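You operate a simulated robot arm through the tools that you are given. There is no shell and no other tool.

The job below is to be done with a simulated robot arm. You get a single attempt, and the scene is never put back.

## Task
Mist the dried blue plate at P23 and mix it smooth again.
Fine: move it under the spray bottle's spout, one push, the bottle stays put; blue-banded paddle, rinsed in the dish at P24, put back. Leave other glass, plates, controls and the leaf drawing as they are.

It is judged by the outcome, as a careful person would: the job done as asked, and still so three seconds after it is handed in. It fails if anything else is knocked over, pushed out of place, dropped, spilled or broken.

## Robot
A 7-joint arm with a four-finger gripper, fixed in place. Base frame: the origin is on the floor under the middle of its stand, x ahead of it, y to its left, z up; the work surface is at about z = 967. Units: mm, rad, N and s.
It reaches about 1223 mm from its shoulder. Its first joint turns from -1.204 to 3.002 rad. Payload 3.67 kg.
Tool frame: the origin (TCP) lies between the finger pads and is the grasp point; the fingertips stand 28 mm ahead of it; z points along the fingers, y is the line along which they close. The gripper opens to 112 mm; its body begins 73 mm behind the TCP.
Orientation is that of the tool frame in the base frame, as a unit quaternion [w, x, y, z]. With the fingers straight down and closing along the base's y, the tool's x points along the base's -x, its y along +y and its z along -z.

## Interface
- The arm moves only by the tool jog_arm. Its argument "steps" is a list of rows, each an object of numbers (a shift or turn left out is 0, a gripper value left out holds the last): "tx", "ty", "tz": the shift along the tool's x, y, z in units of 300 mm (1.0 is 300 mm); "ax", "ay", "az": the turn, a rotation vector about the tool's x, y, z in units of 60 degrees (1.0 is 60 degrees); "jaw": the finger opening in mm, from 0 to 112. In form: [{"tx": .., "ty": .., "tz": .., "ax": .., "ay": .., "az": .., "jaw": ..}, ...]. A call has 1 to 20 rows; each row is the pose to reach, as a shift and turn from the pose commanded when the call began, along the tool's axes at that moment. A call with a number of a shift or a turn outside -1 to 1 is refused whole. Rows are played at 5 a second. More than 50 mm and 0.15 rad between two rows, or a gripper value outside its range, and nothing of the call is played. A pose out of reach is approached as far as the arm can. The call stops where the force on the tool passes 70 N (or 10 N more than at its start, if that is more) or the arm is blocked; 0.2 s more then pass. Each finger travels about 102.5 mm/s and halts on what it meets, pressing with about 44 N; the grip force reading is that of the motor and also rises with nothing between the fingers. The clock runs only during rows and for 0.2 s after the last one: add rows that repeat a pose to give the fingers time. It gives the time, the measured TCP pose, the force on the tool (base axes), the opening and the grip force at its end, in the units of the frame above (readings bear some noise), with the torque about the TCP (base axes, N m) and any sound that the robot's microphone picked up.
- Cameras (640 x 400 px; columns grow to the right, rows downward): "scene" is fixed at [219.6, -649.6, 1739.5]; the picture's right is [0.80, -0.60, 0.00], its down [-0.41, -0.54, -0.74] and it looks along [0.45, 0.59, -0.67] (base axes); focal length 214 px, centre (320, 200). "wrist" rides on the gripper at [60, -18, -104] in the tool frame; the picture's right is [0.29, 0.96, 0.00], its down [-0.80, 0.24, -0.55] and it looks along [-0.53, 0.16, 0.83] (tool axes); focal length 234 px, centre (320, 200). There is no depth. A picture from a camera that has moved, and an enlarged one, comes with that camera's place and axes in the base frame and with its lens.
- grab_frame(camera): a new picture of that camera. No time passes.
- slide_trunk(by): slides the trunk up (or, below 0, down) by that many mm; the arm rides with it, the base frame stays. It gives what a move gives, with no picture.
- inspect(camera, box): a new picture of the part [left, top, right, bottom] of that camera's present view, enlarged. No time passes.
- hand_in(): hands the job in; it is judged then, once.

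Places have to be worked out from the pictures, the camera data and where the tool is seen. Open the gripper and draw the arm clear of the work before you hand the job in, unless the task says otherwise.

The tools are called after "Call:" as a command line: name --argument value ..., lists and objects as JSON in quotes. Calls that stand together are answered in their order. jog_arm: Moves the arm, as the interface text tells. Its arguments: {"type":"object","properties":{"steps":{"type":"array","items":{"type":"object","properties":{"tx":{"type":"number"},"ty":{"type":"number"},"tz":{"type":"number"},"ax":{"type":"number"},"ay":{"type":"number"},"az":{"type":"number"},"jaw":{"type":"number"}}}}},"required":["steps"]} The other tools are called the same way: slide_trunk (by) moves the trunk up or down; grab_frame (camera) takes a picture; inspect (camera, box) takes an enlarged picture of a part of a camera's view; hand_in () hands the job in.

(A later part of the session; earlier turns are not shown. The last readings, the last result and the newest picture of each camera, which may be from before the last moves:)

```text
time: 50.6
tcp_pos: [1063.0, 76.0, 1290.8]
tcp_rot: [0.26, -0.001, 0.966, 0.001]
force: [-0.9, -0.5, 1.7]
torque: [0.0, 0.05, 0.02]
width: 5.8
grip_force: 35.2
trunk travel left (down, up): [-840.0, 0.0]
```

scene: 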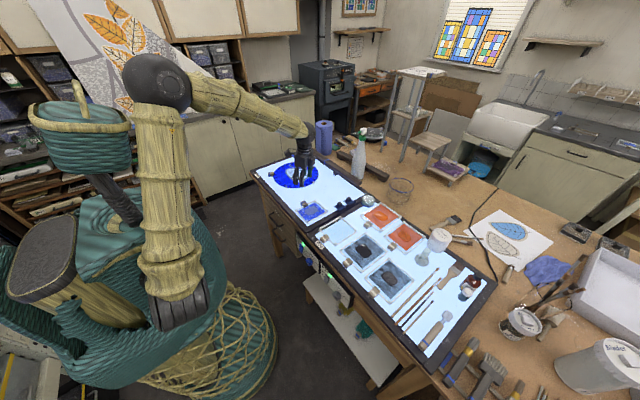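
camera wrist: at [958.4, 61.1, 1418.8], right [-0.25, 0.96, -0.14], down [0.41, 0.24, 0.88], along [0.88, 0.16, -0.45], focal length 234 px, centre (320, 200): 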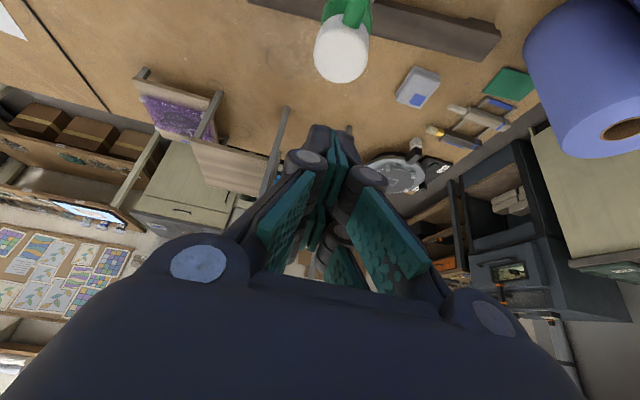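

Contact has begun (1.7 N), and the finger width reads 5.8 mm, so I check how the tips sit on the head before going on.

Call:
inspect --camera "scene" --box '[345, 110, 380, 140]'

Call:
inspect --camera "wrist" --box '[260, 60, 400, 200]'

```text
13.33 times, centred on (362, 125) of scene
camera zoom: at [219.6, -649.6, 1739.5], right [0.8, -0.6, 0.0], down [-0.41, -0.54, -0.74], along [0.45, 0.59, -0.67], focal length 2860 px, centre (-247, 1200)
```

zoom: 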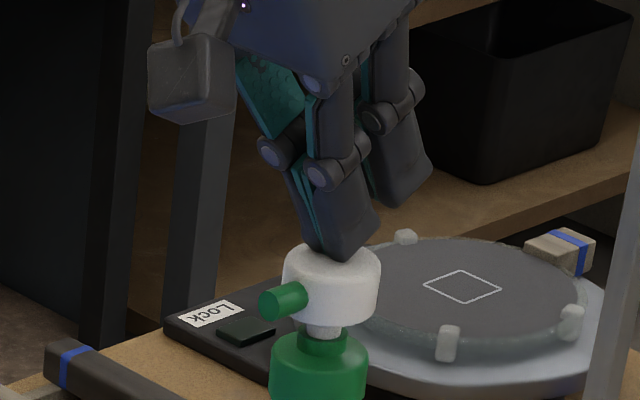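

```text
2.86 times, centred on (330, 130) of wrist
camera zoom: at [958.6, 59.8, 1352.6], right [-0.25, 0.96, -0.14], down [0.41, 0.24, 0.88], along [0.88, 0.16, -0.46], focal length 669 px, centre (291, 400)
```

zoom: 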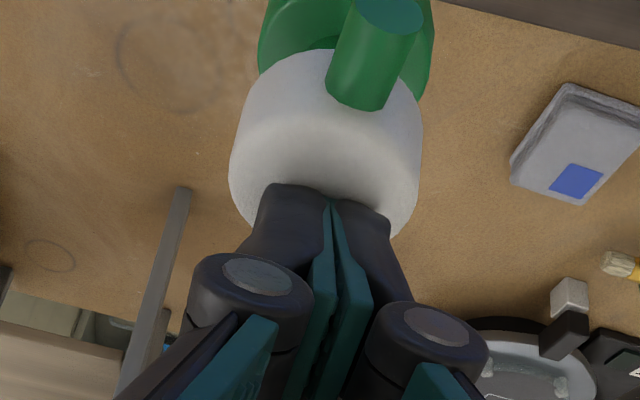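

The tips sit centred on the head, and it has just started to bear. I keep pushing down steadily in the same stroke.

Call:
jog_arm --steps '[{"tx": 0.0017, "tz": 0.0029, "jaw": 0}, {"tx": 0.0034, "tz": 0.0058}, {"tx": 0.005, "tz": 0.00866}]'

```text
time: 51.4
tcp_pos: [1063.1, 76.9, 1288.7]
tcp_rot: [0.259, 0.0, 0.966, -0.001]
force: [1.4, 0.8, 2.2]
torque: [0.01, 0.02, 0.0]
width: 6.0
grip_force: 35.8
trunk travel left (down, up): [-840.0, 0.0]
heard: click
```

A click was heard. I check whether the plate got wet and how far the head is down.

Call:
inspect --camera "scene" --box '[345, 110, 380, 140]'

Call:
inspect --camera "scene" --box '[305, 160, 365, 210]'

Call:
inspect --camera "scene" --box '[325, 170, 350, 200]'

```text
13.33 times, centred on (362, 125) of scene
camera zoom: at [219.6, -649.6, 1739.5], right [0.8, -0.6, 0.0], down [-0.41, -0.54, -0.74], along [0.45, 0.59, -0.67], focal length 2860 px, centre (-247, 1200)
```

zoom: 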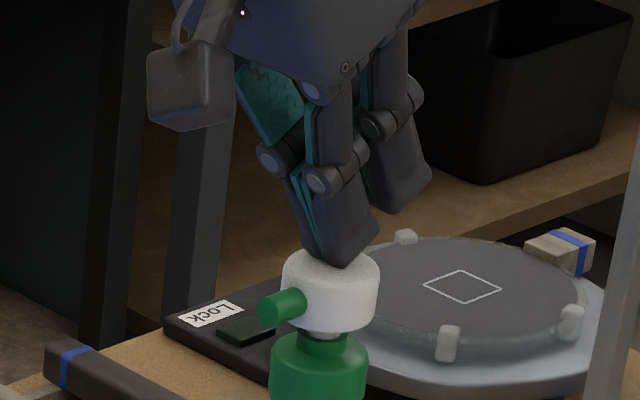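

```text
8.00 times, centred on (335, 185) of scene
camera zoom: at [219.6, -649.6, 1739.5], right [0.8, -0.6, 0.0], down [-0.41, -0.54, -0.74], along [0.45, 0.59, -0.67], focal length 1716 px, centre (200, 320)
```

zoom: 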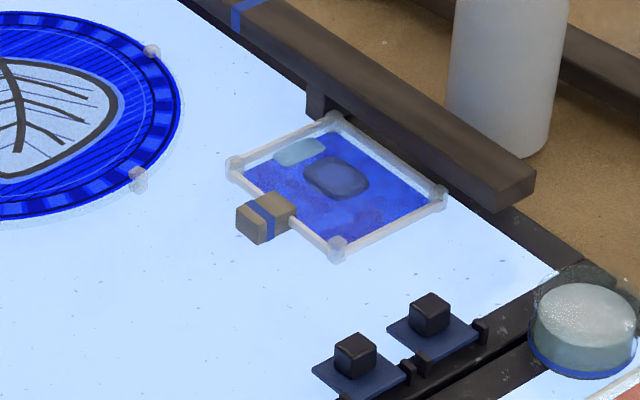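

```text
13.33 times, centred on (338, 185) of scene
camera zoom: at [219.6, -649.6, 1739.5], right [0.8, -0.6, 0.0], down [-0.41, -0.54, -0.74], along [0.45, 0.59, -0.67], focal length 2860 px, centre (87, 400)
```

zoom: 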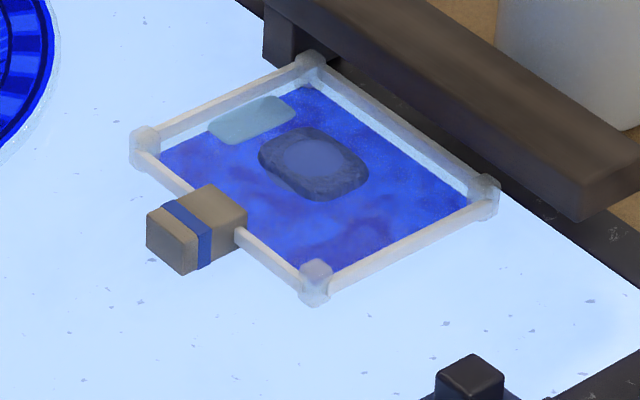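

The push worked: a puddle of water now lies on the plate and the patch edge looks wet. I release by lifting straight up.

Call:
jog_arm --steps '[{"tx": -0.0085, "tz": -0.0144, "jaw": 0}, {"tx": -0.0167, "tz": -0.0289}, {"tx": -0.05, "tz": -0.0866}, {"tx": -0.1, "tz": -0.173}, {"tx": -0.15, "tz": -0.26}]'

Call:
inspect --camera "scene" --box '[305, 110, 395, 210]'

Call:
inspect --camera "scene" --box '[325, 170, 350, 200]'

```text
time: 52.6
tcp_pos: [1059.1, 75.5, 1379.5]
tcp_rot: [0.259, 0.0, 0.966, 0.0]
force: [-0.2, -0.6, 0.4]
torque: [0.01, -0.01, -0.01]
width: 0.1
grip_force: 36.1
trunk travel left (down, up): [-840.0, 0.0]
```

```text
4.00 times, centred on (350, 160) of scene
camera zoom: at [219.6, -649.6, 1739.5], right [0.8, -0.6, 0.0], down [-0.41, -0.54, -0.74], along [0.45, 0.59, -0.67], focal length 858 px, centre (200, 360)
```

zoom: 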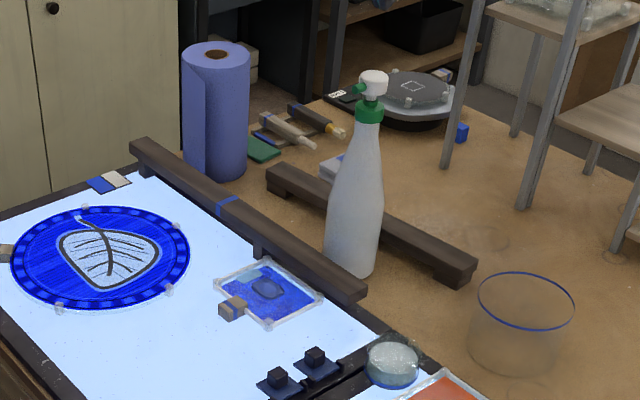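

```text
13.33 times, centred on (338, 185) of scene
camera zoom: at [219.6, -649.6, 1739.5], right [0.8, -0.6, 0.0], down [-0.41, -0.54, -0.74], along [0.45, 0.59, -0.67], focal length 2860 px, centre (87, 400)
```

zoom: 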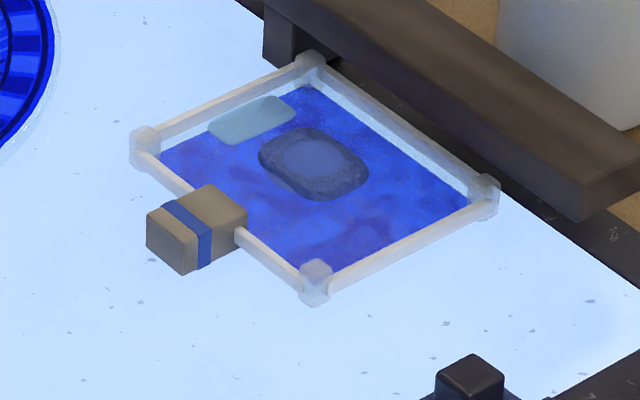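

The bottle stands unmoved and the head has sprung back. Next is the paddle: I retract and bring the tool upright again, away from the bottle.

Call:
jog_arm --steps '[{"tx": 0.1, "ty": -0.04, "tz": -0.06, "ay": 0.08, "jaw": 0}, {"tx": 0.2, "ty": -0.08, "tz": -0.12, "ay": 0.17}, {"tx": 0.3, "ty": -0.12, "tz": -0.18, "ay": 0.25}, {"tx": 0.4, "ty": -0.16, "tz": -0.235, "ay": 0.33}, {"tx": 0.51, "ty": -0.2, "tz": -0.295, "ay": 0.42}, {"tx": 0.612, "ty": -0.253, "tz": -0.353, "ay": 0.5}, {"tx": 0.612, "ty": -0.253, "tz": -0.353, "ay": 0.5}]'

Call:
jog_arm --steps '[{"tx": 0.067, "ty": -0.083, "tz": -0.087, "jaw": 40}, {"tx": 0.133, "ty": -0.167, "tz": -0.173}, {"tx": 0.2, "ty": -0.25, "tz": -0.26}, {"tx": 0.267, "ty": -0.333, "tz": -0.347}, {"tx": 0.333, "ty": -0.417, "tz": -0.433}, {"tx": 0.4, "ty": -0.5, "tz": -0.52}, {"tx": 0.467, "ty": -0.583, "tz": -0.607}, {"tx": 0.533, "ty": -0.667, "tz": -0.693}, {"tx": 0.6, "ty": -0.75, "tz": -0.78}, {"tx": 0.667, "ty": -0.833, "tz": -0.867}, {"tx": 0.667, "ty": -0.833, "tz": -0.867}]'

```text
time: 54.2
tcp_pos: [850.2, -0.5, 1377.0]
tcp_rot: [-0.001, 0.0, 1.0, 0.0]
force: [0.1, -0.8, 0.5]
torque: [0.02, 0.01, 0.01]
width: 0.0
grip_force: 36.2
trunk travel left (down, up): [-840.0, 0.0]
```

```text
time: 56.6
tcp_pos: [649.0, -261.9, 1637.9]
tcp_rot: [0.0, 0.001, 1.0, 0.003]
force: [0.4, -0.1, 0.2]
torque: [0.0, 0.0, -0.01]
width: 39.9
grip_force: 0.0
trunk travel left (down, up): [-840.0, 0.0]
```

The tool is upright at about (649, −262, 1638). I now lower the trunk 540 mm; below this spot is only the low P24 glass, and the tool will stop about 130 mm above it.

Call:
slide_trunk --by -500

Call:
grab_frame --camera "wrist"

Call:
grab_frame --camera "scene"

```text
refused: -500 is not a number from -400 to 400
```

```text
taken
camera wrist: at [590.3, -278.5, 1742.4], right [-0.29, 0.96, 0.01], down [0.8, 0.24, 0.56], along [0.53, 0.16, -0.83], focal length 234 px, centre (320, 200)
```

wrist: 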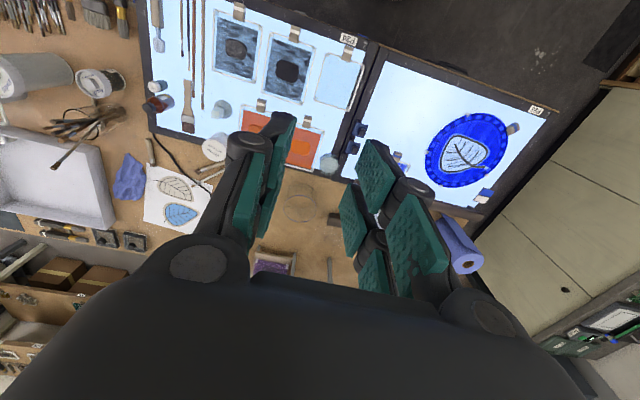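

```text
taken
```

scene: 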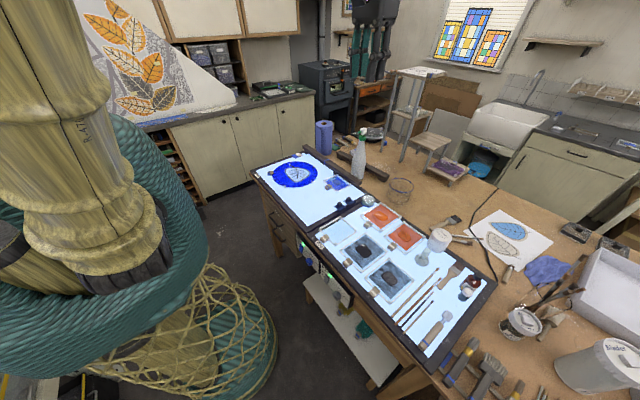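

The trunk moves at most 400 mm per call. From this height the wrist camera sees the paddle's area, so I zoom in there and also lower by 400 mm.

Call:
inspect --camera "wrist" --box '[135, 0, 215, 60]'

Call:
inspect --camera "wrist" --box '[290, 60, 440, 180]'

Call:
slide_trunk --by -400

Call:
grab_frame --camera "wrist"

```text
6.67 times, centred on (175, 30) of wrist
camera zoom: at [590.3, -278.5, 1742.4], right [-0.29, 0.96, 0.01], down [0.8, 0.24, 0.56], along [0.53, 0.16, -0.83], focal length 1561 px, centre (1287, 1333)
```

zoom: 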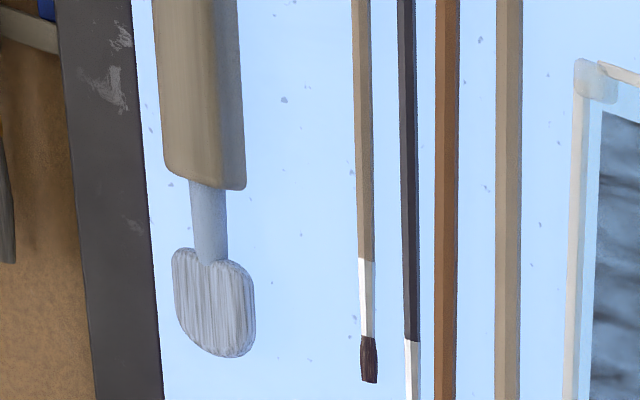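

```text
3.33 times, centred on (365, 120) of wrist
camera zoom: at [590.3, -278.5, 1742.4], right [-0.29, 0.96, 0.01], down [0.8, 0.24, 0.56], along [0.53, 0.16, -0.83], focal length 781 px, centre (170, 467)
```

zoom: 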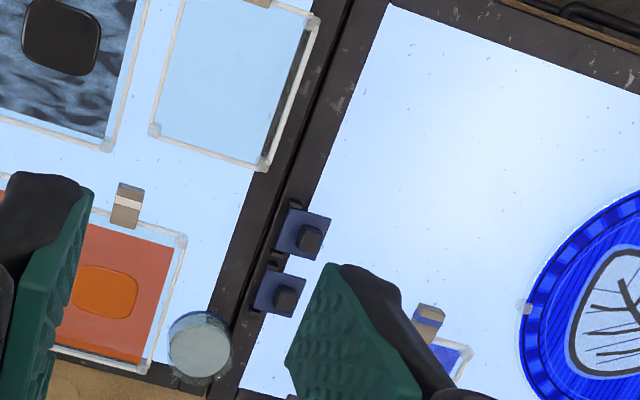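

```text
time: 60.4
tcp_pos: [648.1, -250.7, 1239.6]
tcp_rot: [-0.001, 0.0, 1.0, 0.0]
force: [-0.2, 0.0, -0.5]
torque: [0.0, -0.04, 0.01]
width: 39.8
grip_force: 0.0
trunk travel left (down, up): [-440.0, 400.0]
```

```text
taken
camera wrist: at [589.7, -266.9, 1343.4], right [-0.29, 0.96, 0.0], down [0.8, 0.24, 0.55], along [0.53, 0.16, -0.83], focal length 234 px, centre (320, 200)
```

wrist: 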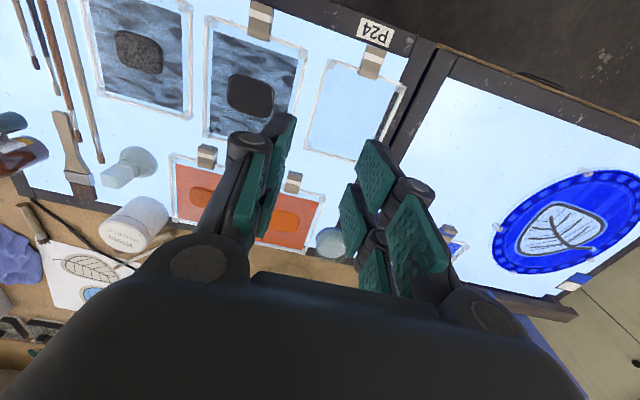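

The paddle has a flat ribbed head about 40 mm wide on a neck, with a wooden handle lying along x at y≈−694 (handle x≈577–682, head to ≈738). I move to a viewpoint behind it for an accurate look.

Call:
jog_arm --steps '[{"tx": 0.05, "ty": -0.143}, {"tx": 0.1, "ty": -0.287}, {"tx": 0.148, "ty": -0.43}, {"tx": 0.197, "ty": -0.573}, {"tx": 0.247, "ty": -0.717}]'

Call:
jog_arm --steps '[{"tx": 0.05, "ty": -0.143}, {"tx": 0.1, "ty": -0.287}, {"tx": 0.148, "ty": -0.43}, {"tx": 0.197, "ty": -0.573}, {"tx": 0.247, "ty": -0.717}, {"tx": 0.247, "ty": -0.717}]'

Call:
grab_frame --camera "wrist"

Call:
inspect --camera "wrist" --box '[240, 90, 400, 230]'

```text
time: 61.6
tcp_pos: [576.6, -472.3, 1238.0]
tcp_rot: [0.0, 0.001, 1.0, 0.002]
force: [-0.8, -0.3, -0.7]
torque: [0.05, 0.0, -0.01]
width: 40.3
grip_force: 0.2
trunk travel left (down, up): [-440.0, 400.0]
```

```text
time: 63.0
tcp_pos: [573.7, -678.9, 1225.2]
tcp_rot: [0.001, 0.001, 1.0, 0.001]
force: [-0.2, 0.5, 0.2]
torque: [0.04, -0.01, 0.03]
width: 39.9
grip_force: 0.0
out of reach, approached as far as the arm can: row 2, 3, 4, 5, 6
trunk travel left (down, up): [-440.0, 400.0]
```

```text
taken
camera wrist: at [514.7, -695.6, 1330.2], right [-0.29, 0.96, 0.0], down [0.8, 0.24, 0.55], along [0.53, 0.16, -0.83], focal length 234 px, centre (320, 200)
```

wrist: 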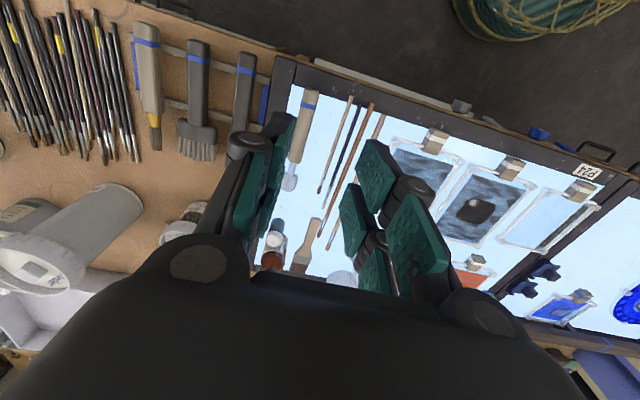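

```text
2.86 times, centred on (320, 160) of wrist
camera zoom: at [514.7, -695.6, 1330.2], right [-0.29, 0.96, 0.0], down [0.8, 0.24, 0.55], along [0.53, 0.16, -0.83], focal length 669 px, centre (320, 314)
```

zoom: 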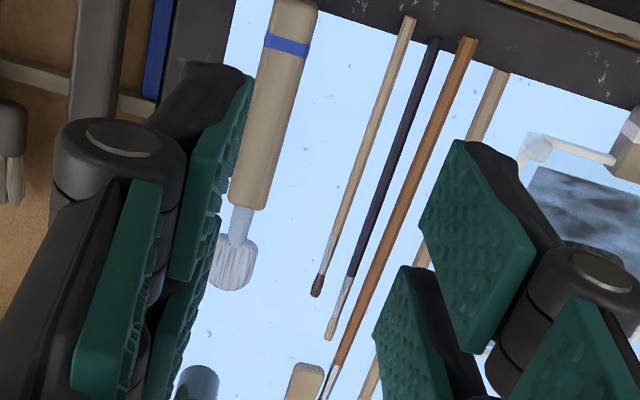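

I now have the paddle: handle x≈570–677 at y≈−690, about 22 mm thick, head out to x≈737; the nearest brush lies 55 mm away at y≈−635. With the jaw at 40 mm I move above the handle at x≈618 and descend partway.

Call:
jog_arm --steps '[{"tx": -0.05, "ty": -0.01, "tz": 0.1, "jaw": 40}, {"tx": -0.1, "ty": -0.02, "tz": 0.2}, {"tx": -0.148, "ty": -0.037, "tz": 0.3}, {"tx": -0.148, "ty": -0.037, "tz": 0.417}, {"tx": -0.148, "ty": -0.037, "tz": 0.417}]'

Call:
grab_frame --camera "wrist"

Call:
inspect --camera "wrist" --box '[220, 60, 420, 240]'

```text
time: 64.2
tcp_pos: [616.2, -690.3, 1099.4]
tcp_rot: [0.0, 0.0, 1.0, 0.003]
force: [0.5, -0.7, -0.4]
torque: [-0.03, -0.04, 0.0]
width: 39.9
grip_force: 0.1
trunk travel left (down, up): [-440.0, 400.0]
```

```text
taken
camera wrist: at [556.2, -707.9, 1203.3], right [-0.29, 0.96, 0.0], down [0.8, 0.24, 0.56], along [0.53, 0.16, -0.83], focal length 234 px, centre (320, 200)
```

wrist: 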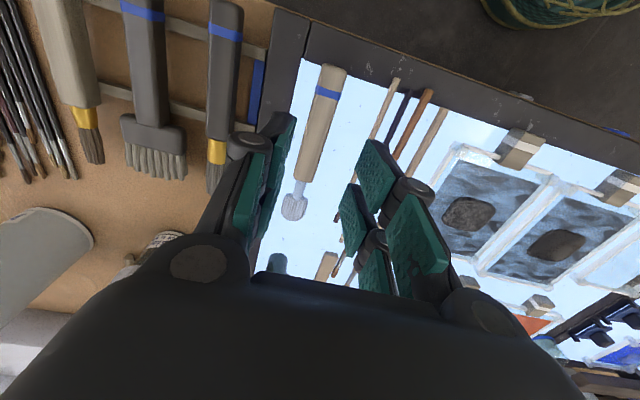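

```text
2.22 times, centred on (320, 150) of wrist
camera zoom: at [556.2, -707.9, 1203.3], right [-0.29, 0.96, 0.0], down [0.8, 0.24, 0.56], along [0.53, 0.16, -0.83], focal length 520 px, centre (320, 311)
```

zoom: 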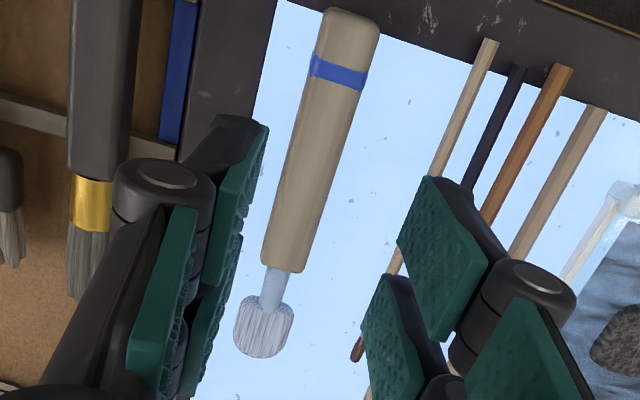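

The gripper is centred over the handle (axis y≈−691 here). I descend to just above grasp height and look again.

Call:
jog_arm --steps '[{"tz": 0.12, "jaw": 40}, {"ty": -0.003, "tz": 0.23}, {"ty": -0.003, "tz": 0.3}, {"ty": -0.003, "tz": 0.33}, {"ty": -0.003, "tz": 0.33}]'

Call:
inspect --camera "scene" --box '[400, 290, 460, 350]'

Call:
inspect --camera "wrist" --box '[220, 60, 420, 240]'

```text
time: 65.4
tcp_pos: [617.4, -690.8, 999.0]
tcp_rot: [0.0, 0.001, 1.0, 0.002]
force: [-0.3, 0.8, -0.9]
torque: [0.0, 0.01, -0.03]
width: 40.1
grip_force: 0.1
trunk travel left (down, up): [-440.0, 400.0]
```

```text
6.67 times, centred on (430, 320) of scene
camera zoom: at [219.6, -649.6, 1739.5], right [0.8, -0.6, 0.0], down [-0.41, -0.54, -0.74], along [0.45, 0.59, -0.67], focal length 1430 px, centre (-413, -600)
```

zoom: 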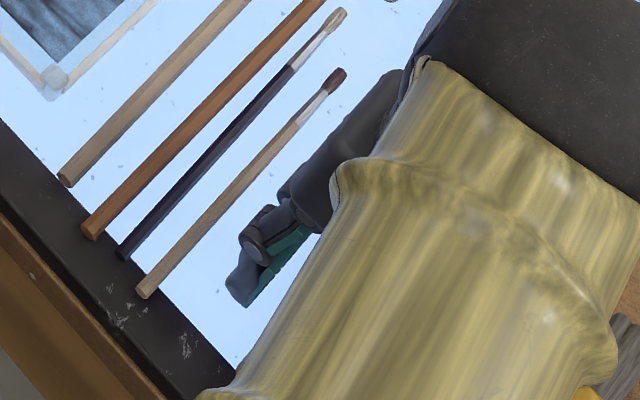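

```text
2.22 times, centred on (320, 150) of wrist
camera zoom: at [557.9, -706.6, 1104.3], right [-0.29, 0.96, 0.0], down [0.8, 0.24, 0.55], along [0.53, 0.16, -0.83], focal length 520 px, centre (320, 311)
```

zoom: 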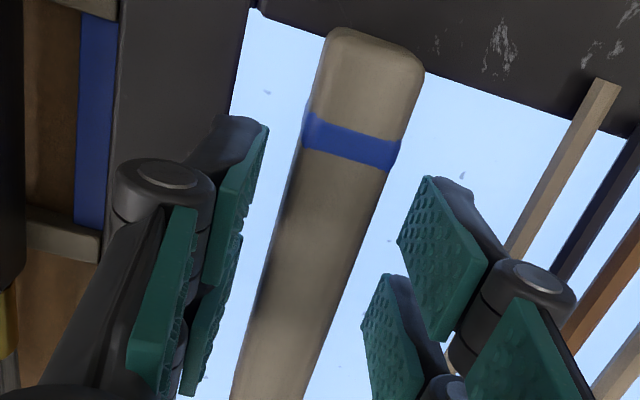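

The handle lies between the pads. I lower 3.5 mm and close on it.

Call:
jog_arm --steps '[{"tz": 0.006, "jaw": 40}, {"tz": 0.012, "jaw": 34}, {"tz": 0.012, "jaw": 28}, {"tz": 0.012, "jaw": 22}, {"tz": 0.012, "jaw": 16}, {"tz": 0.012, "jaw": 14}, {"tz": 0.012, "jaw": 14}]'

Call:
inspect --camera "wrist" --box '[220, 60, 420, 240]'

```text
time: 67.0
tcp_pos: [616.6, -687.4, 998.3]
tcp_rot: [0.001, 0.0, 1.0, 0.0]
force: [2.3, 0.4, 7.4]
torque: [-0.06, -0.11, 0.04]
width: 21.6
grip_force: 44.1
trunk travel left (down, up): [-440.0, 400.0]
```

```text
2.22 times, centred on (320, 150) of wrist
camera zoom: at [557.7, -703.8, 1102.2], right [-0.29, 0.96, 0.0], down [0.8, 0.24, 0.56], along [0.53, 0.16, -0.83], focal length 520 px, centre (320, 311)
```

zoom: 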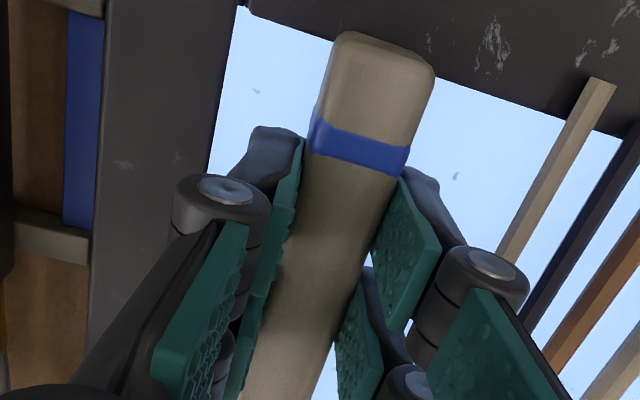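

The handle is held (21.6 mm, 44 N). I lift it straight up and look at how it sits in the grip.

Call:
jog_arm --steps '[{"tz": -0.02, "jaw": 14}, {"tz": -0.06}, {"tz": -0.12}, {"tz": -0.2}, {"tz": -0.3}, {"tz": -0.4}, {"tz": -0.4}]'

Call:
grab_frame --camera "wrist"

Call:
inspect --camera "wrist" --box '[220, 60, 420, 280]'

Call:
grab_frame --camera "scene"

```text
time: 68.6
tcp_pos: [618.1, -684.7, 1117.8]
tcp_rot: [0.0, 0.001, 1.0, 0.0]
force: [0.1, -0.7, -0.4]
torque: [-0.01, -0.05, 0.0]
width: 21.6
grip_force: 43.9
trunk travel left (down, up): [-440.0, 400.0]
```

```text
taken
camera wrist: at [558.0, -701.2, 1222.5], right [-0.29, 0.96, 0.0], down [0.8, 0.24, 0.55], along [0.53, 0.16, -0.83], focal length 234 px, centre (320, 200)
```

wrist: 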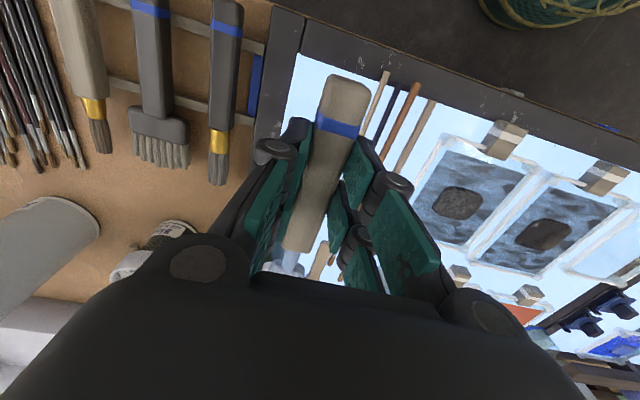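

```text
1.82 times, centred on (320, 170) of wrist
camera zoom: at [558.0, -701.2, 1222.5], right [-0.29, 0.96, 0.0], down [0.8, 0.24, 0.55], along [0.53, 0.16, -0.83], focal length 426 px, centre (320, 254)
```

zoom: 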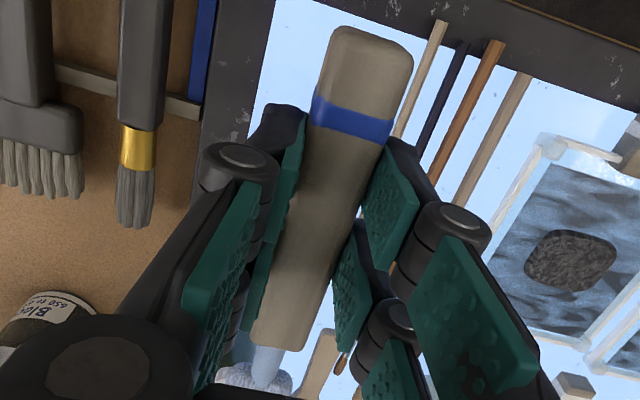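

```text
taken
```

scene: 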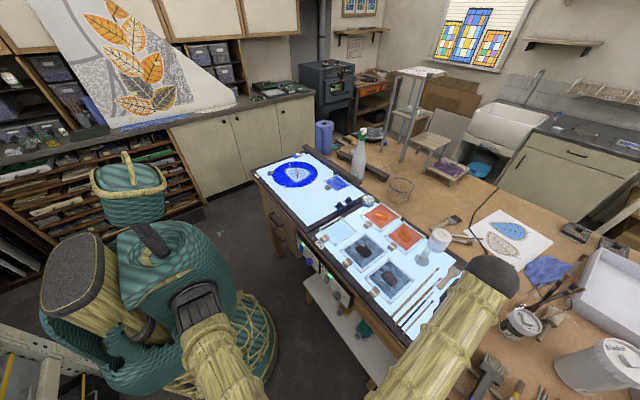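

The paddle is held firmly, its head about 117 mm ahead of the grip along tool −x. I raise it well clear of everything and carry it toward the middle of P24.

Call:
jog_arm --steps '[{"tz": -0.13, "jaw": 14}, {"tz": -0.27}, {"tx": -0.03, "ty": 0.1, "tz": -0.36}, {"tx": -0.08, "ty": 0.23, "tz": -0.407}, {"tx": -0.13, "ty": 0.36, "tz": -0.407}, {"tx": -0.18, "ty": 0.5, "tz": -0.407}, {"tx": -0.23, "ty": 0.64, "tz": -0.407}, {"tx": -0.273, "ty": 0.783, "tz": -0.407}, {"tx": -0.273, "ty": 0.783, "tz": -0.407}]'

Call:
grab_frame --camera "scene"

```text
time: 70.6
tcp_pos: [699.2, -458.2, 1238.0]
tcp_rot: [0.0, 0.001, 1.0, 0.002]
force: [0.8, -0.9, -0.8]
torque: [0.07, 0.02, 0.04]
width: 21.6
grip_force: 43.7
trunk travel left (down, up): [-440.0, 400.0]
```

```text
taken
```

scene: 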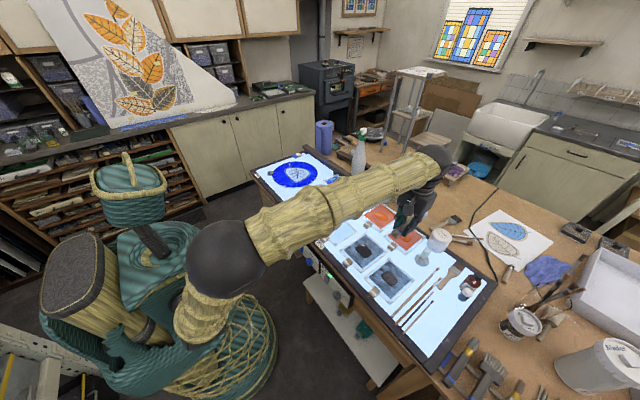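

I now turn the tool so the paddle head will point toward +y, moving on toward the P23 side at the same safe height.

Call:
jog_arm --steps '[{"tx": -0.027, "ty": 0.067, "az": -0.1, "jaw": 14}, {"tx": -0.053, "ty": 0.133, "az": -0.2}, {"tx": -0.08, "ty": 0.2, "az": -0.3}, {"tx": -0.107, "ty": 0.267, "az": -0.4}, {"tx": -0.133, "ty": 0.333, "az": -0.5}, {"tx": -0.16, "ty": 0.4, "az": -0.6}, {"tx": -0.187, "ty": 0.467, "az": -0.7}, {"tx": -0.213, "ty": 0.533, "az": -0.8}, {"tx": -0.24, "ty": 0.6, "az": -0.9}, {"tx": -0.267, "ty": 0.667, "az": -1.0}, {"tx": -0.267, "ty": 0.667, "az": -1.0}]'

Call:
grab_frame --camera "wrist"

```text
time: 73.0
tcp_pos: [780.5, -253.5, 1238.8]
tcp_rot: [0.0, -0.501, 0.865, 0.0]
force: [-0.1, -0.5, -1.4]
torque: [0.03, 0.03, 0.02]
width: 21.4
grip_force: 43.5
trunk travel left (down, up): [-440.0, 400.0]
```

```text
taken
camera wrist: at [766.5, -312.6, 1342.6], right [-0.97, 0.23, 0.0], down [0.19, 0.81, 0.55], along [0.13, 0.54, -0.83], focal length 234 px, centre (320, 200)
```

wrist: 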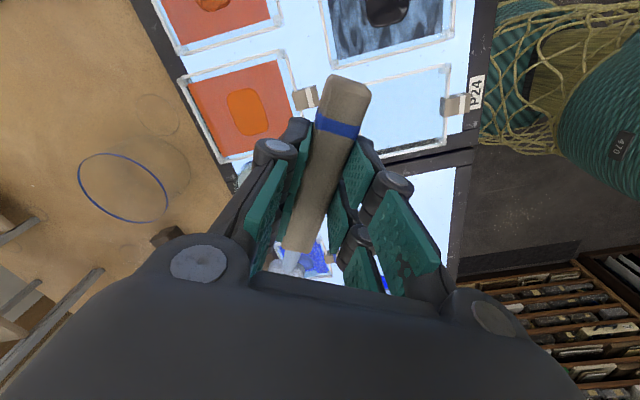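

The yaw change works fine. I finish the last 30° and move above the plate at about (888, −30, 1200), with the head then over the plate.

Call:
jog_arm --steps '[{"tx": -0.137, "ty": 0.01, "tz": 0.02, "az": -0.083, "jaw": 14}, {"tx": -0.275, "ty": 0.02, "tz": 0.04, "az": -0.167}, {"tx": -0.412, "ty": 0.03, "tz": 0.07, "az": -0.25}, {"tx": -0.55, "ty": 0.04, "tz": 0.1, "az": -0.333}, {"tx": -0.687, "ty": 0.05, "tz": 0.12, "az": -0.417}, {"tx": -0.824, "ty": 0.06, "tz": 0.133, "az": -0.5}, {"tx": -0.824, "ty": 0.06, "tz": 0.133, "az": -0.5}]'

Call:
grab_frame --camera "wrist"

Call:
inspect --camera "scene" --box '[290, 110, 410, 220]'

```text
time: 74.6
tcp_pos: [885.3, -31.4, 1200.5]
tcp_rot: [0.001, -0.707, 0.707, 0.001]
force: [0.4, -1.1, -0.9]
torque: [0.01, 0.02, 0.04]
width: 21.5
grip_force: 43.9
trunk travel left (down, up): [-440.0, 400.0]
```

```text
taken
camera wrist: at [903.0, -89.4, 1304.7], right [-0.96, -0.29, 0.0], down [-0.24, 0.8, 0.55], along [-0.16, 0.53, -0.83], focal length 234 px, centre (320, 200)
```

wrist: 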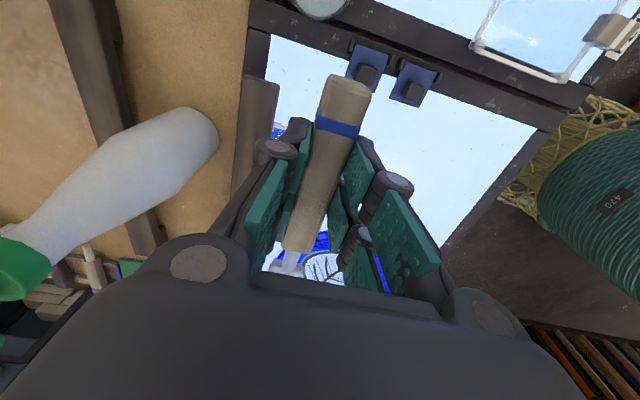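

```text
3.64 times, centred on (350, 165) of scene
camera zoom: at [219.6, -649.6, 1739.5], right [0.8, -0.6, 0.0], down [-0.41, -0.54, -0.74], along [0.45, 0.59, -0.67], focal length 780 px, centre (211, 327)
```

zoom: 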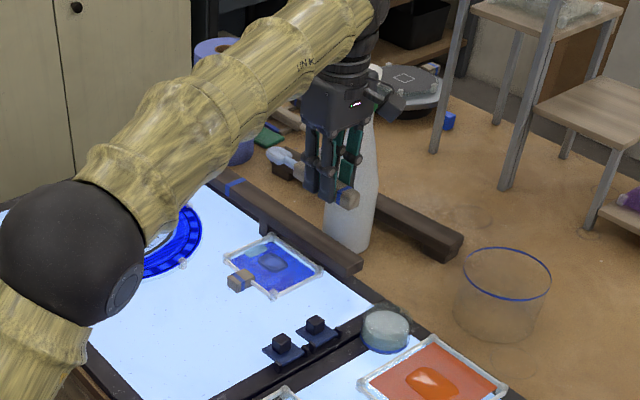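

The scene view clearly shows the paddle head above the plate and the water puddle. I tilt the head 30° downward and come down so the tip hovers about 45 mm over the plate.

Call:
jog_arm --steps '[{"tx": -0.023, "ty": -0.007, "tz": 0.067, "ay": 0.1, "jaw": 14}, {"tx": -0.045, "ty": -0.015, "tz": 0.133, "ay": 0.2}, {"tx": -0.068, "ty": -0.022, "tz": 0.2, "ay": 0.3}, {"tx": -0.09, "ty": -0.03, "tz": 0.267, "ay": 0.4}, {"tx": -0.113, "ty": -0.037, "tz": 0.333, "ay": 0.5}, {"tx": -0.113, "ty": -0.037, "tz": 0.333, "ay": 0.5}]'

Call:
inspect --camera "scene" --box '[300, 130, 380, 210]'

Call:
grab_frame --camera "wrist"

```text
time: 76.0
tcp_pos: [897.1, 2.7, 1100.1]
tcp_rot: [-0.183, -0.682, 0.684, -0.184]
force: [0.4, 0.0, -1.3]
torque: [0.05, -0.01, 0.0]
width: 21.4
grip_force: 44.2
trunk travel left (down, up): [-440.0, 400.0]
```

```text
5.00 times, centred on (340, 170) of scene
camera zoom: at [219.6, -649.6, 1739.5], right [0.8, -0.6, 0.0], down [-0.41, -0.54, -0.74], along [0.45, 0.59, -0.67], focal length 1072 px, centre (220, 350)
```

zoom: 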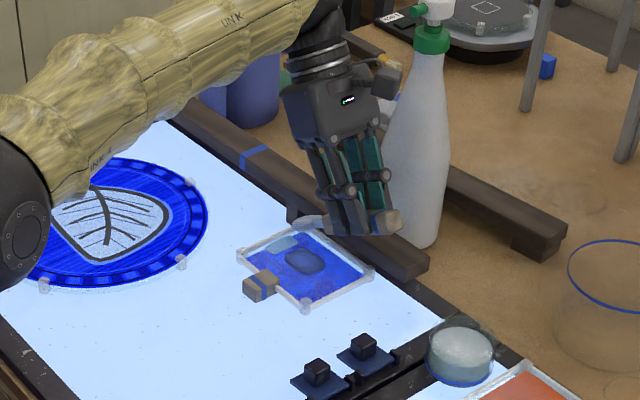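

```text
taken
camera wrist: at [915.3, 5.4, 1220.3], right [-0.96, -0.25, 0.14], down [-0.24, 0.97, 0.08], along [-0.16, 0.04, -0.99], focal length 234 px, centre (320, 200)
```

wrist: 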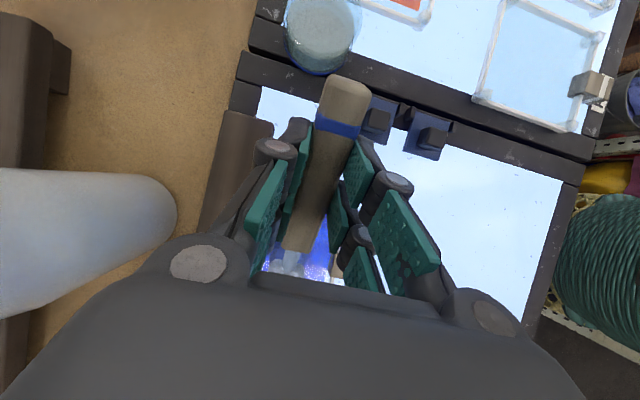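

Everything is where I expect: the tip is about (891, 95, 1025). I lower 42 mm and check the tip against the rim and the paint.

Call:
jog_arm --steps '[{"tx": -0.017, "tz": 0.029, "jaw": 14}, {"tx": -0.034, "tz": 0.058}, {"tx": -0.05, "tz": 0.087}, {"tx": -0.07, "tz": 0.121}, {"tx": -0.07, "tz": 0.121}]'

Call:
inspect --camera "scene" --box '[315, 160, 360, 205]'

Call:
inspect --camera "wrist" --box '[240, 200, 400, 300]'

```text
time: 77.2
tcp_pos: [897.9, 3.9, 1059.9]
tcp_rot: [-0.182, -0.683, 0.683, -0.184]
force: [1.0, -1.5, 12.6]
torque: [1.16, -0.09, -0.11]
width: 21.5
grip_force: 44.3
trunk travel left (down, up): [-440.0, 400.0]
```

```text
8.89 times, centred on (338, 182) of scene
camera zoom: at [219.6, -649.6, 1739.5], right [0.8, -0.6, 0.0], down [-0.41, -0.54, -0.74], along [0.45, 0.59, -0.67], focal length 1906 px, centre (164, 356)
```

zoom: 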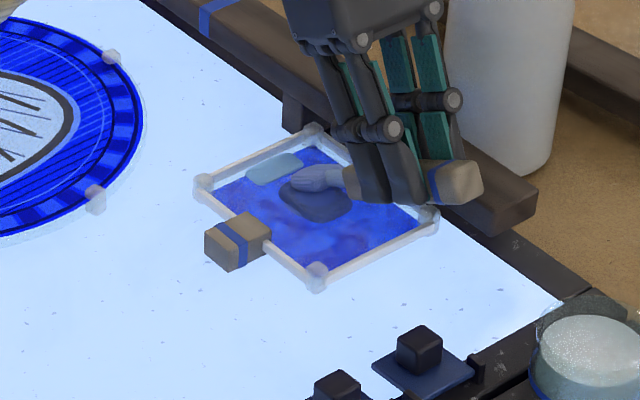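

```text
4.00 times, centred on (320, 250) of wrist
camera zoom: at [916.5, 6.2, 1180.4], right [-0.96, -0.25, 0.14], down [-0.24, 0.97, 0.08], along [-0.16, 0.04, -0.99], focal length 937 px, centre (320, 0)
```

zoom: 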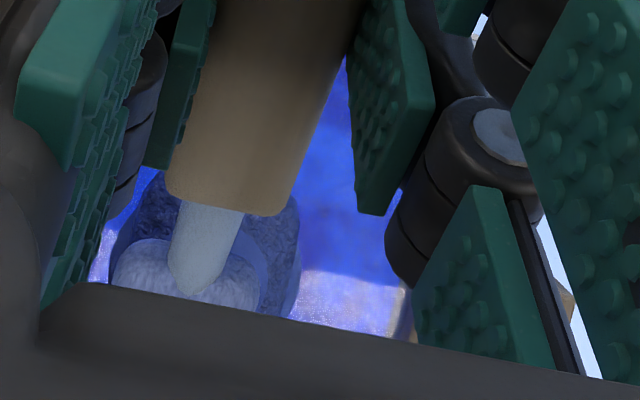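

Contact came earlier than expected (12.6 N, lever arm about 92 mm, so at the tip). I ease up 2.5 mm to lighten it.

Call:
jog_arm --steps '[{"tx": 0.002, "tz": -0.0036, "jaw": 14}, {"tx": 0.0042, "tz": -0.0072}, {"tx": 0.0042, "tz": -0.0072}]'

Call:
inspect --camera "scene" --box '[320, 165, 350, 195]'

```text
time: 78.0
tcp_pos: [898.0, 6.3, 1059.1]
tcp_rot: [-0.183, -0.683, 0.683, -0.183]
force: [1.3, -0.6, 4.8]
torque: [0.36, -0.05, -0.06]
width: 21.5
grip_force: 43.6
trunk travel left (down, up): [-440.0, 400.0]
```

```text
13.33 times, centred on (335, 180) of scene
camera zoom: at [219.6, -649.6, 1739.5], right [0.8, -0.6, 0.0], down [-0.41, -0.54, -0.74], along [0.45, 0.59, -0.67], focal length 2860 px, centre (120, 467)
```

zoom: 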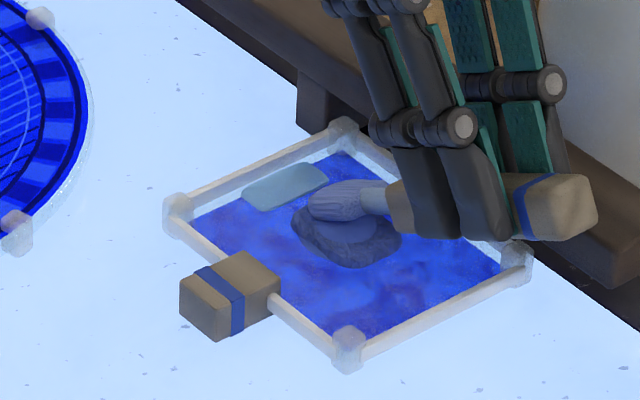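

Now 4.8 N, a light touch, with the head resting between the puddle and the lump. I start mixing: push 16 mm into the puddle, then draw back across the lump.

Call:
jog_arm --steps '[{"tx": -0.023, "tz": -0.0133, "jaw": 14}, {"tx": -0.046, "tz": -0.0267}, {"tx": -0.023, "tz": -0.0133}, {"tx": 0, "tz": 0}, {"tx": 0.029, "tz": 0.0167}, {"tx": 0.058, "tz": 0.0333}, {"tx": 0.087, "tz": 0.05}, {"tx": 0.1155, "tz": 0.0667}]'

Call:
inspect --camera "scene" --box '[320, 165, 350, 195]'

```text
time: 79.8
tcp_pos: [898.0, -35.3, 1060.6]
tcp_rot: [-0.184, -0.683, 0.683, -0.183]
force: [0.7, -0.1, -1.4]
torque: [0.01, 0.04, 0.01]
width: 21.4
grip_force: 44.3
trunk travel left (down, up): [-440.0, 400.0]
```

```text
13.33 times, centred on (335, 180) of scene
camera zoom: at [219.6, -649.6, 1739.5], right [0.8, -0.6, 0.0], down [-0.41, -0.54, -0.74], along [0.45, 0.59, -0.67], focal length 2860 px, centre (120, 467)
```

zoom: 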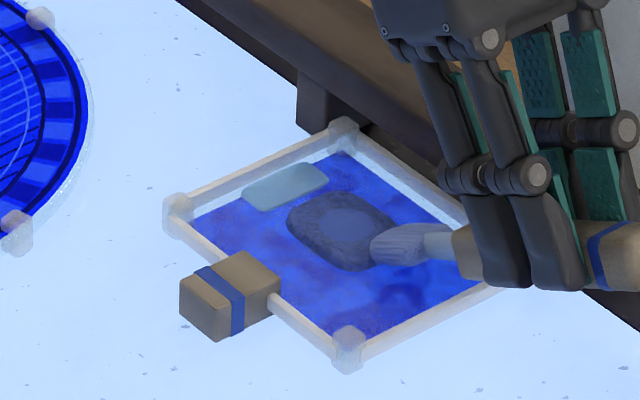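

The dark wet zone is spreading inward, so mixing is working; the tip has just passed off the lump. I run a longer zigzag across the lump and puddle, 1 mm lower.

Call:
jog_arm --steps '[{"tx": -0.0363, "tz": -0.0171, "jaw": 14}, {"tx": -0.071, "tz": -0.0371}, {"tx": -0.1056, "tz": -0.0571}, {"tx": -0.1403, "tz": -0.0771}, {"tx": -0.1634, "tz": -0.0904}, {"tx": -0.1403, "tz": -0.0771, "ty": -0.0333}, {"tx": -0.1056, "tz": -0.0571, "ty": -0.0333}, {"tx": -0.071, "tz": -0.0371, "ty": -0.0333}, {"tx": -0.0363, "tz": -0.0171, "ty": -0.0333}, {"tx": -0.071, "tz": -0.0371, "ty": 0.0333}, {"tx": -0.1056, "tz": -0.0571, "ty": 0.0333}, {"tx": -0.1403, "tz": -0.0771, "ty": 0.0333}, {"tx": -0.1576, "tz": -0.0871, "ty": 0.0333}, {"tx": -0.1287, "tz": -0.0704}, {"tx": -0.094, "tz": -0.0504}, {"tx": -0.0594, "tz": -0.0304}, {"tx": -0.0883, "tz": -0.0471, "ty": -0.02}, {"tx": -0.1229, "tz": -0.0671, "ty": -0.02}, {"tx": -0.0883, "tz": -0.0471, "ty": 0.02}, {"tx": -0.0363, "tz": -0.0171}]'

Call:
inspect --camera "scene" --box '[320, 165, 350, 195]'

```text
time: 84.0
tcp_pos: [897.8, -20.2, 1061.1]
tcp_rot: [0.183, 0.684, -0.682, 0.185]
force: [0.7, 0.7, -1.0]
torque: [0.0, 0.01, 0.03]
width: 21.2
grip_force: 43.7
trunk travel left (down, up): [-440.0, 400.0]
```

```text
13.33 times, centred on (335, 180) of scene
camera zoom: at [219.6, -649.6, 1739.5], right [0.8, -0.6, 0.0], down [-0.41, -0.54, -0.74], along [0.45, 0.59, -0.67], focal length 2860 px, centre (120, 467)
```

zoom: 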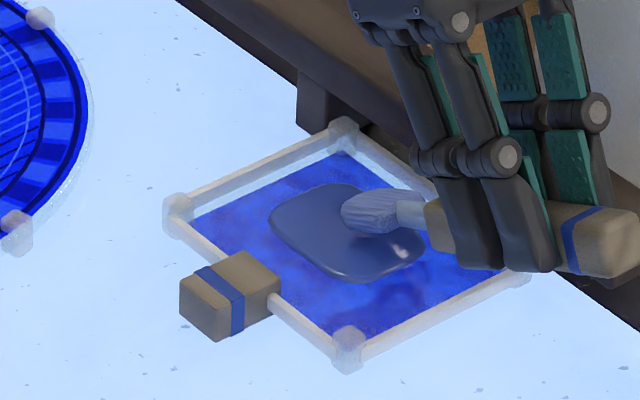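

The puddle is gone and the paint is now one smooth glossy pool, like the fresh plates. I lift the paddle straight up to inspect the whole surface.

Call:
jog_arm --steps '[{"tx": 0.0083, "tz": -0.0144, "jaw": 14}, {"tx": 0.033, "tz": -0.0577}, {"tx": 0.0667, "tz": -0.1155}, {"tx": 0.1, "tz": -0.173}, {"tx": 0.1, "tz": -0.173}]'

Call:
inspect --camera "scene" --box '[320, 165, 350, 195]'

Call:
inspect --camera "scene" --box '[320, 140, 370, 190]'

Call:
inspect --camera "scene" --box '[360, 195, 420, 250]'

```text
time: 85.2
tcp_pos: [899.6, -23.4, 1119.3]
tcp_rot: [-0.183, -0.683, 0.683, -0.184]
force: [0.0, 0.6, -1.1]
torque: [-0.01, 0.03, 0.02]
width: 21.5
grip_force: 44.4
trunk travel left (down, up): [-440.0, 400.0]
```

```text
13.33 times, centred on (335, 180) of scene
camera zoom: at [219.6, -649.6, 1739.5], right [0.8, -0.6, 0.0], down [-0.41, -0.54, -0.74], along [0.45, 0.59, -0.67], focal length 2860 px, centre (120, 467)
```

zoom: 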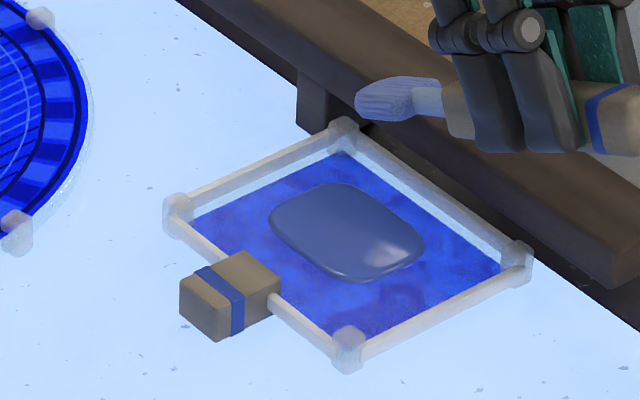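

```text
8.00 times, centred on (345, 165) of scene
camera zoom: at [219.6, -649.6, 1739.5], right [0.8, -0.6, 0.0], down [-0.41, -0.54, -0.74], along [0.45, 0.59, -0.67], focal length 1716 px, centre (120, 480)
```

zoom: 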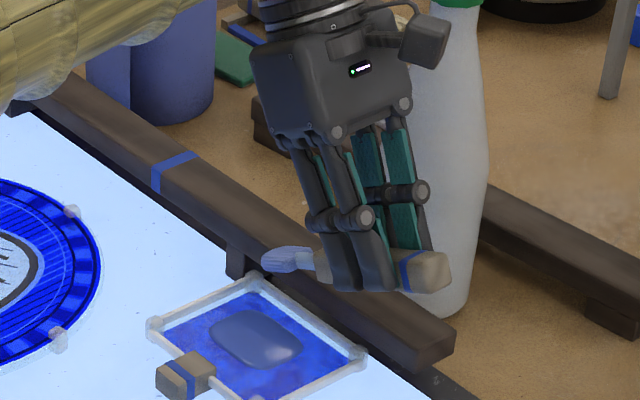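

```text
7.27 times, centred on (390, 222) of scene
camera zoom: at [219.6, -649.6, 1739.5], right [0.8, -0.6, 0.0], down [-0.41, -0.54, -0.74], along [0.45, 0.59, -0.67], focal length 1560 px, centre (-189, 36)
```

zoom: 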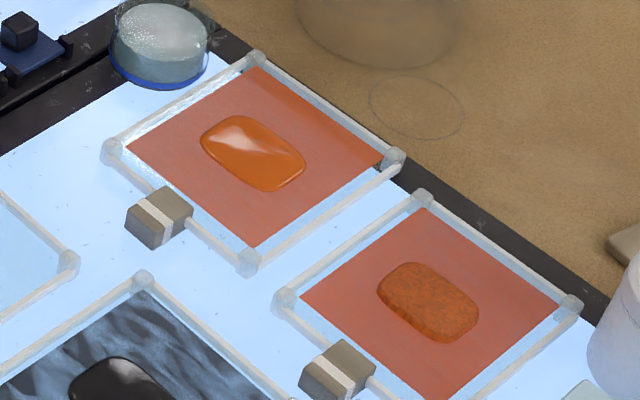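

The paint matches the fresh smooth plates, and the paddle head now carries blue paint. Next is the rinse: I measure the round dish from both cameras.

Call:
grab_frame --camera "wrist"

Call:
inspect --camera "wrist" --box '[270, 0, 370, 90]'

Call:
inspect --camera "scene" --box '[345, 184, 375, 210]'

```text
taken
camera wrist: at [917.3, -21.9, 1239.5], right [-0.96, -0.25, 0.14], down [-0.24, 0.97, 0.08], along [-0.16, 0.04, -0.99], focal length 234 px, centre (320, 200)
```

wrist: 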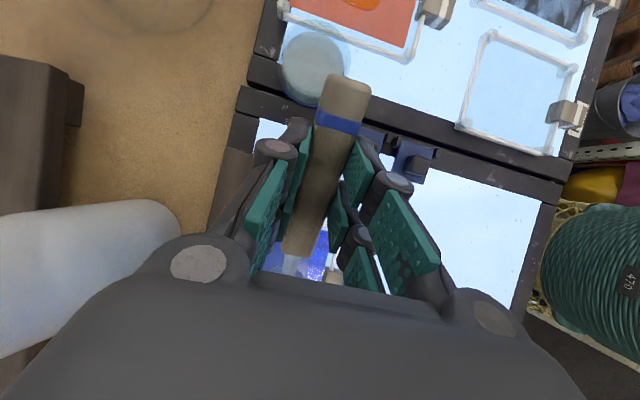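

```text
4.44 times, centred on (320, 45) of wrist
camera zoom: at [917.3, -21.9, 1239.5], right [-0.96, -0.25, 0.14], down [-0.24, 0.97, 0.08], along [-0.16, 0.04, -0.99], focal length 1041 px, centre (320, 889)
```

zoom: 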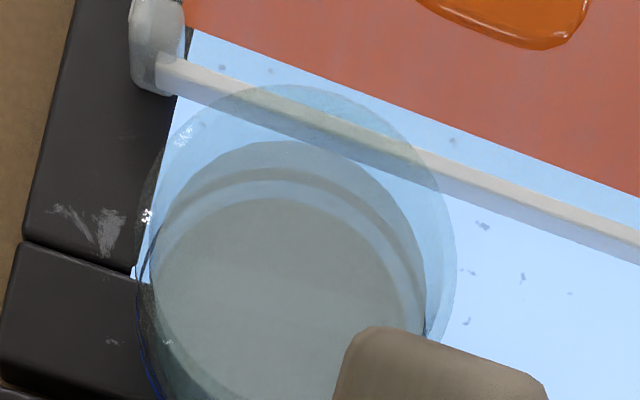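

```text
15.38 times, centred on (360, 197) of scene
camera zoom: at [219.6, -649.6, 1739.5], right [0.8, -0.6, 0.0], down [-0.41, -0.54, -0.74], along [0.45, 0.59, -0.67], focal length 3300 px, centre (-295, 246)
```

zoom: 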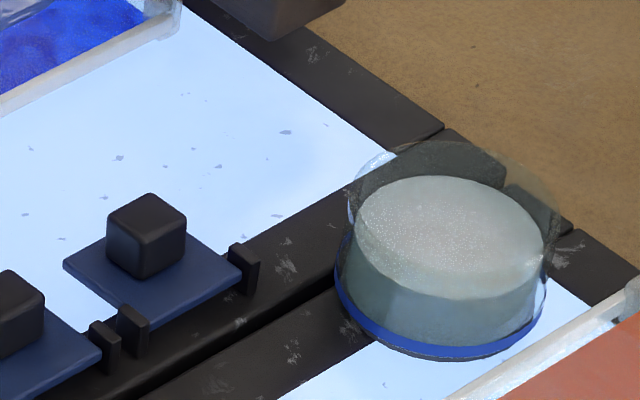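

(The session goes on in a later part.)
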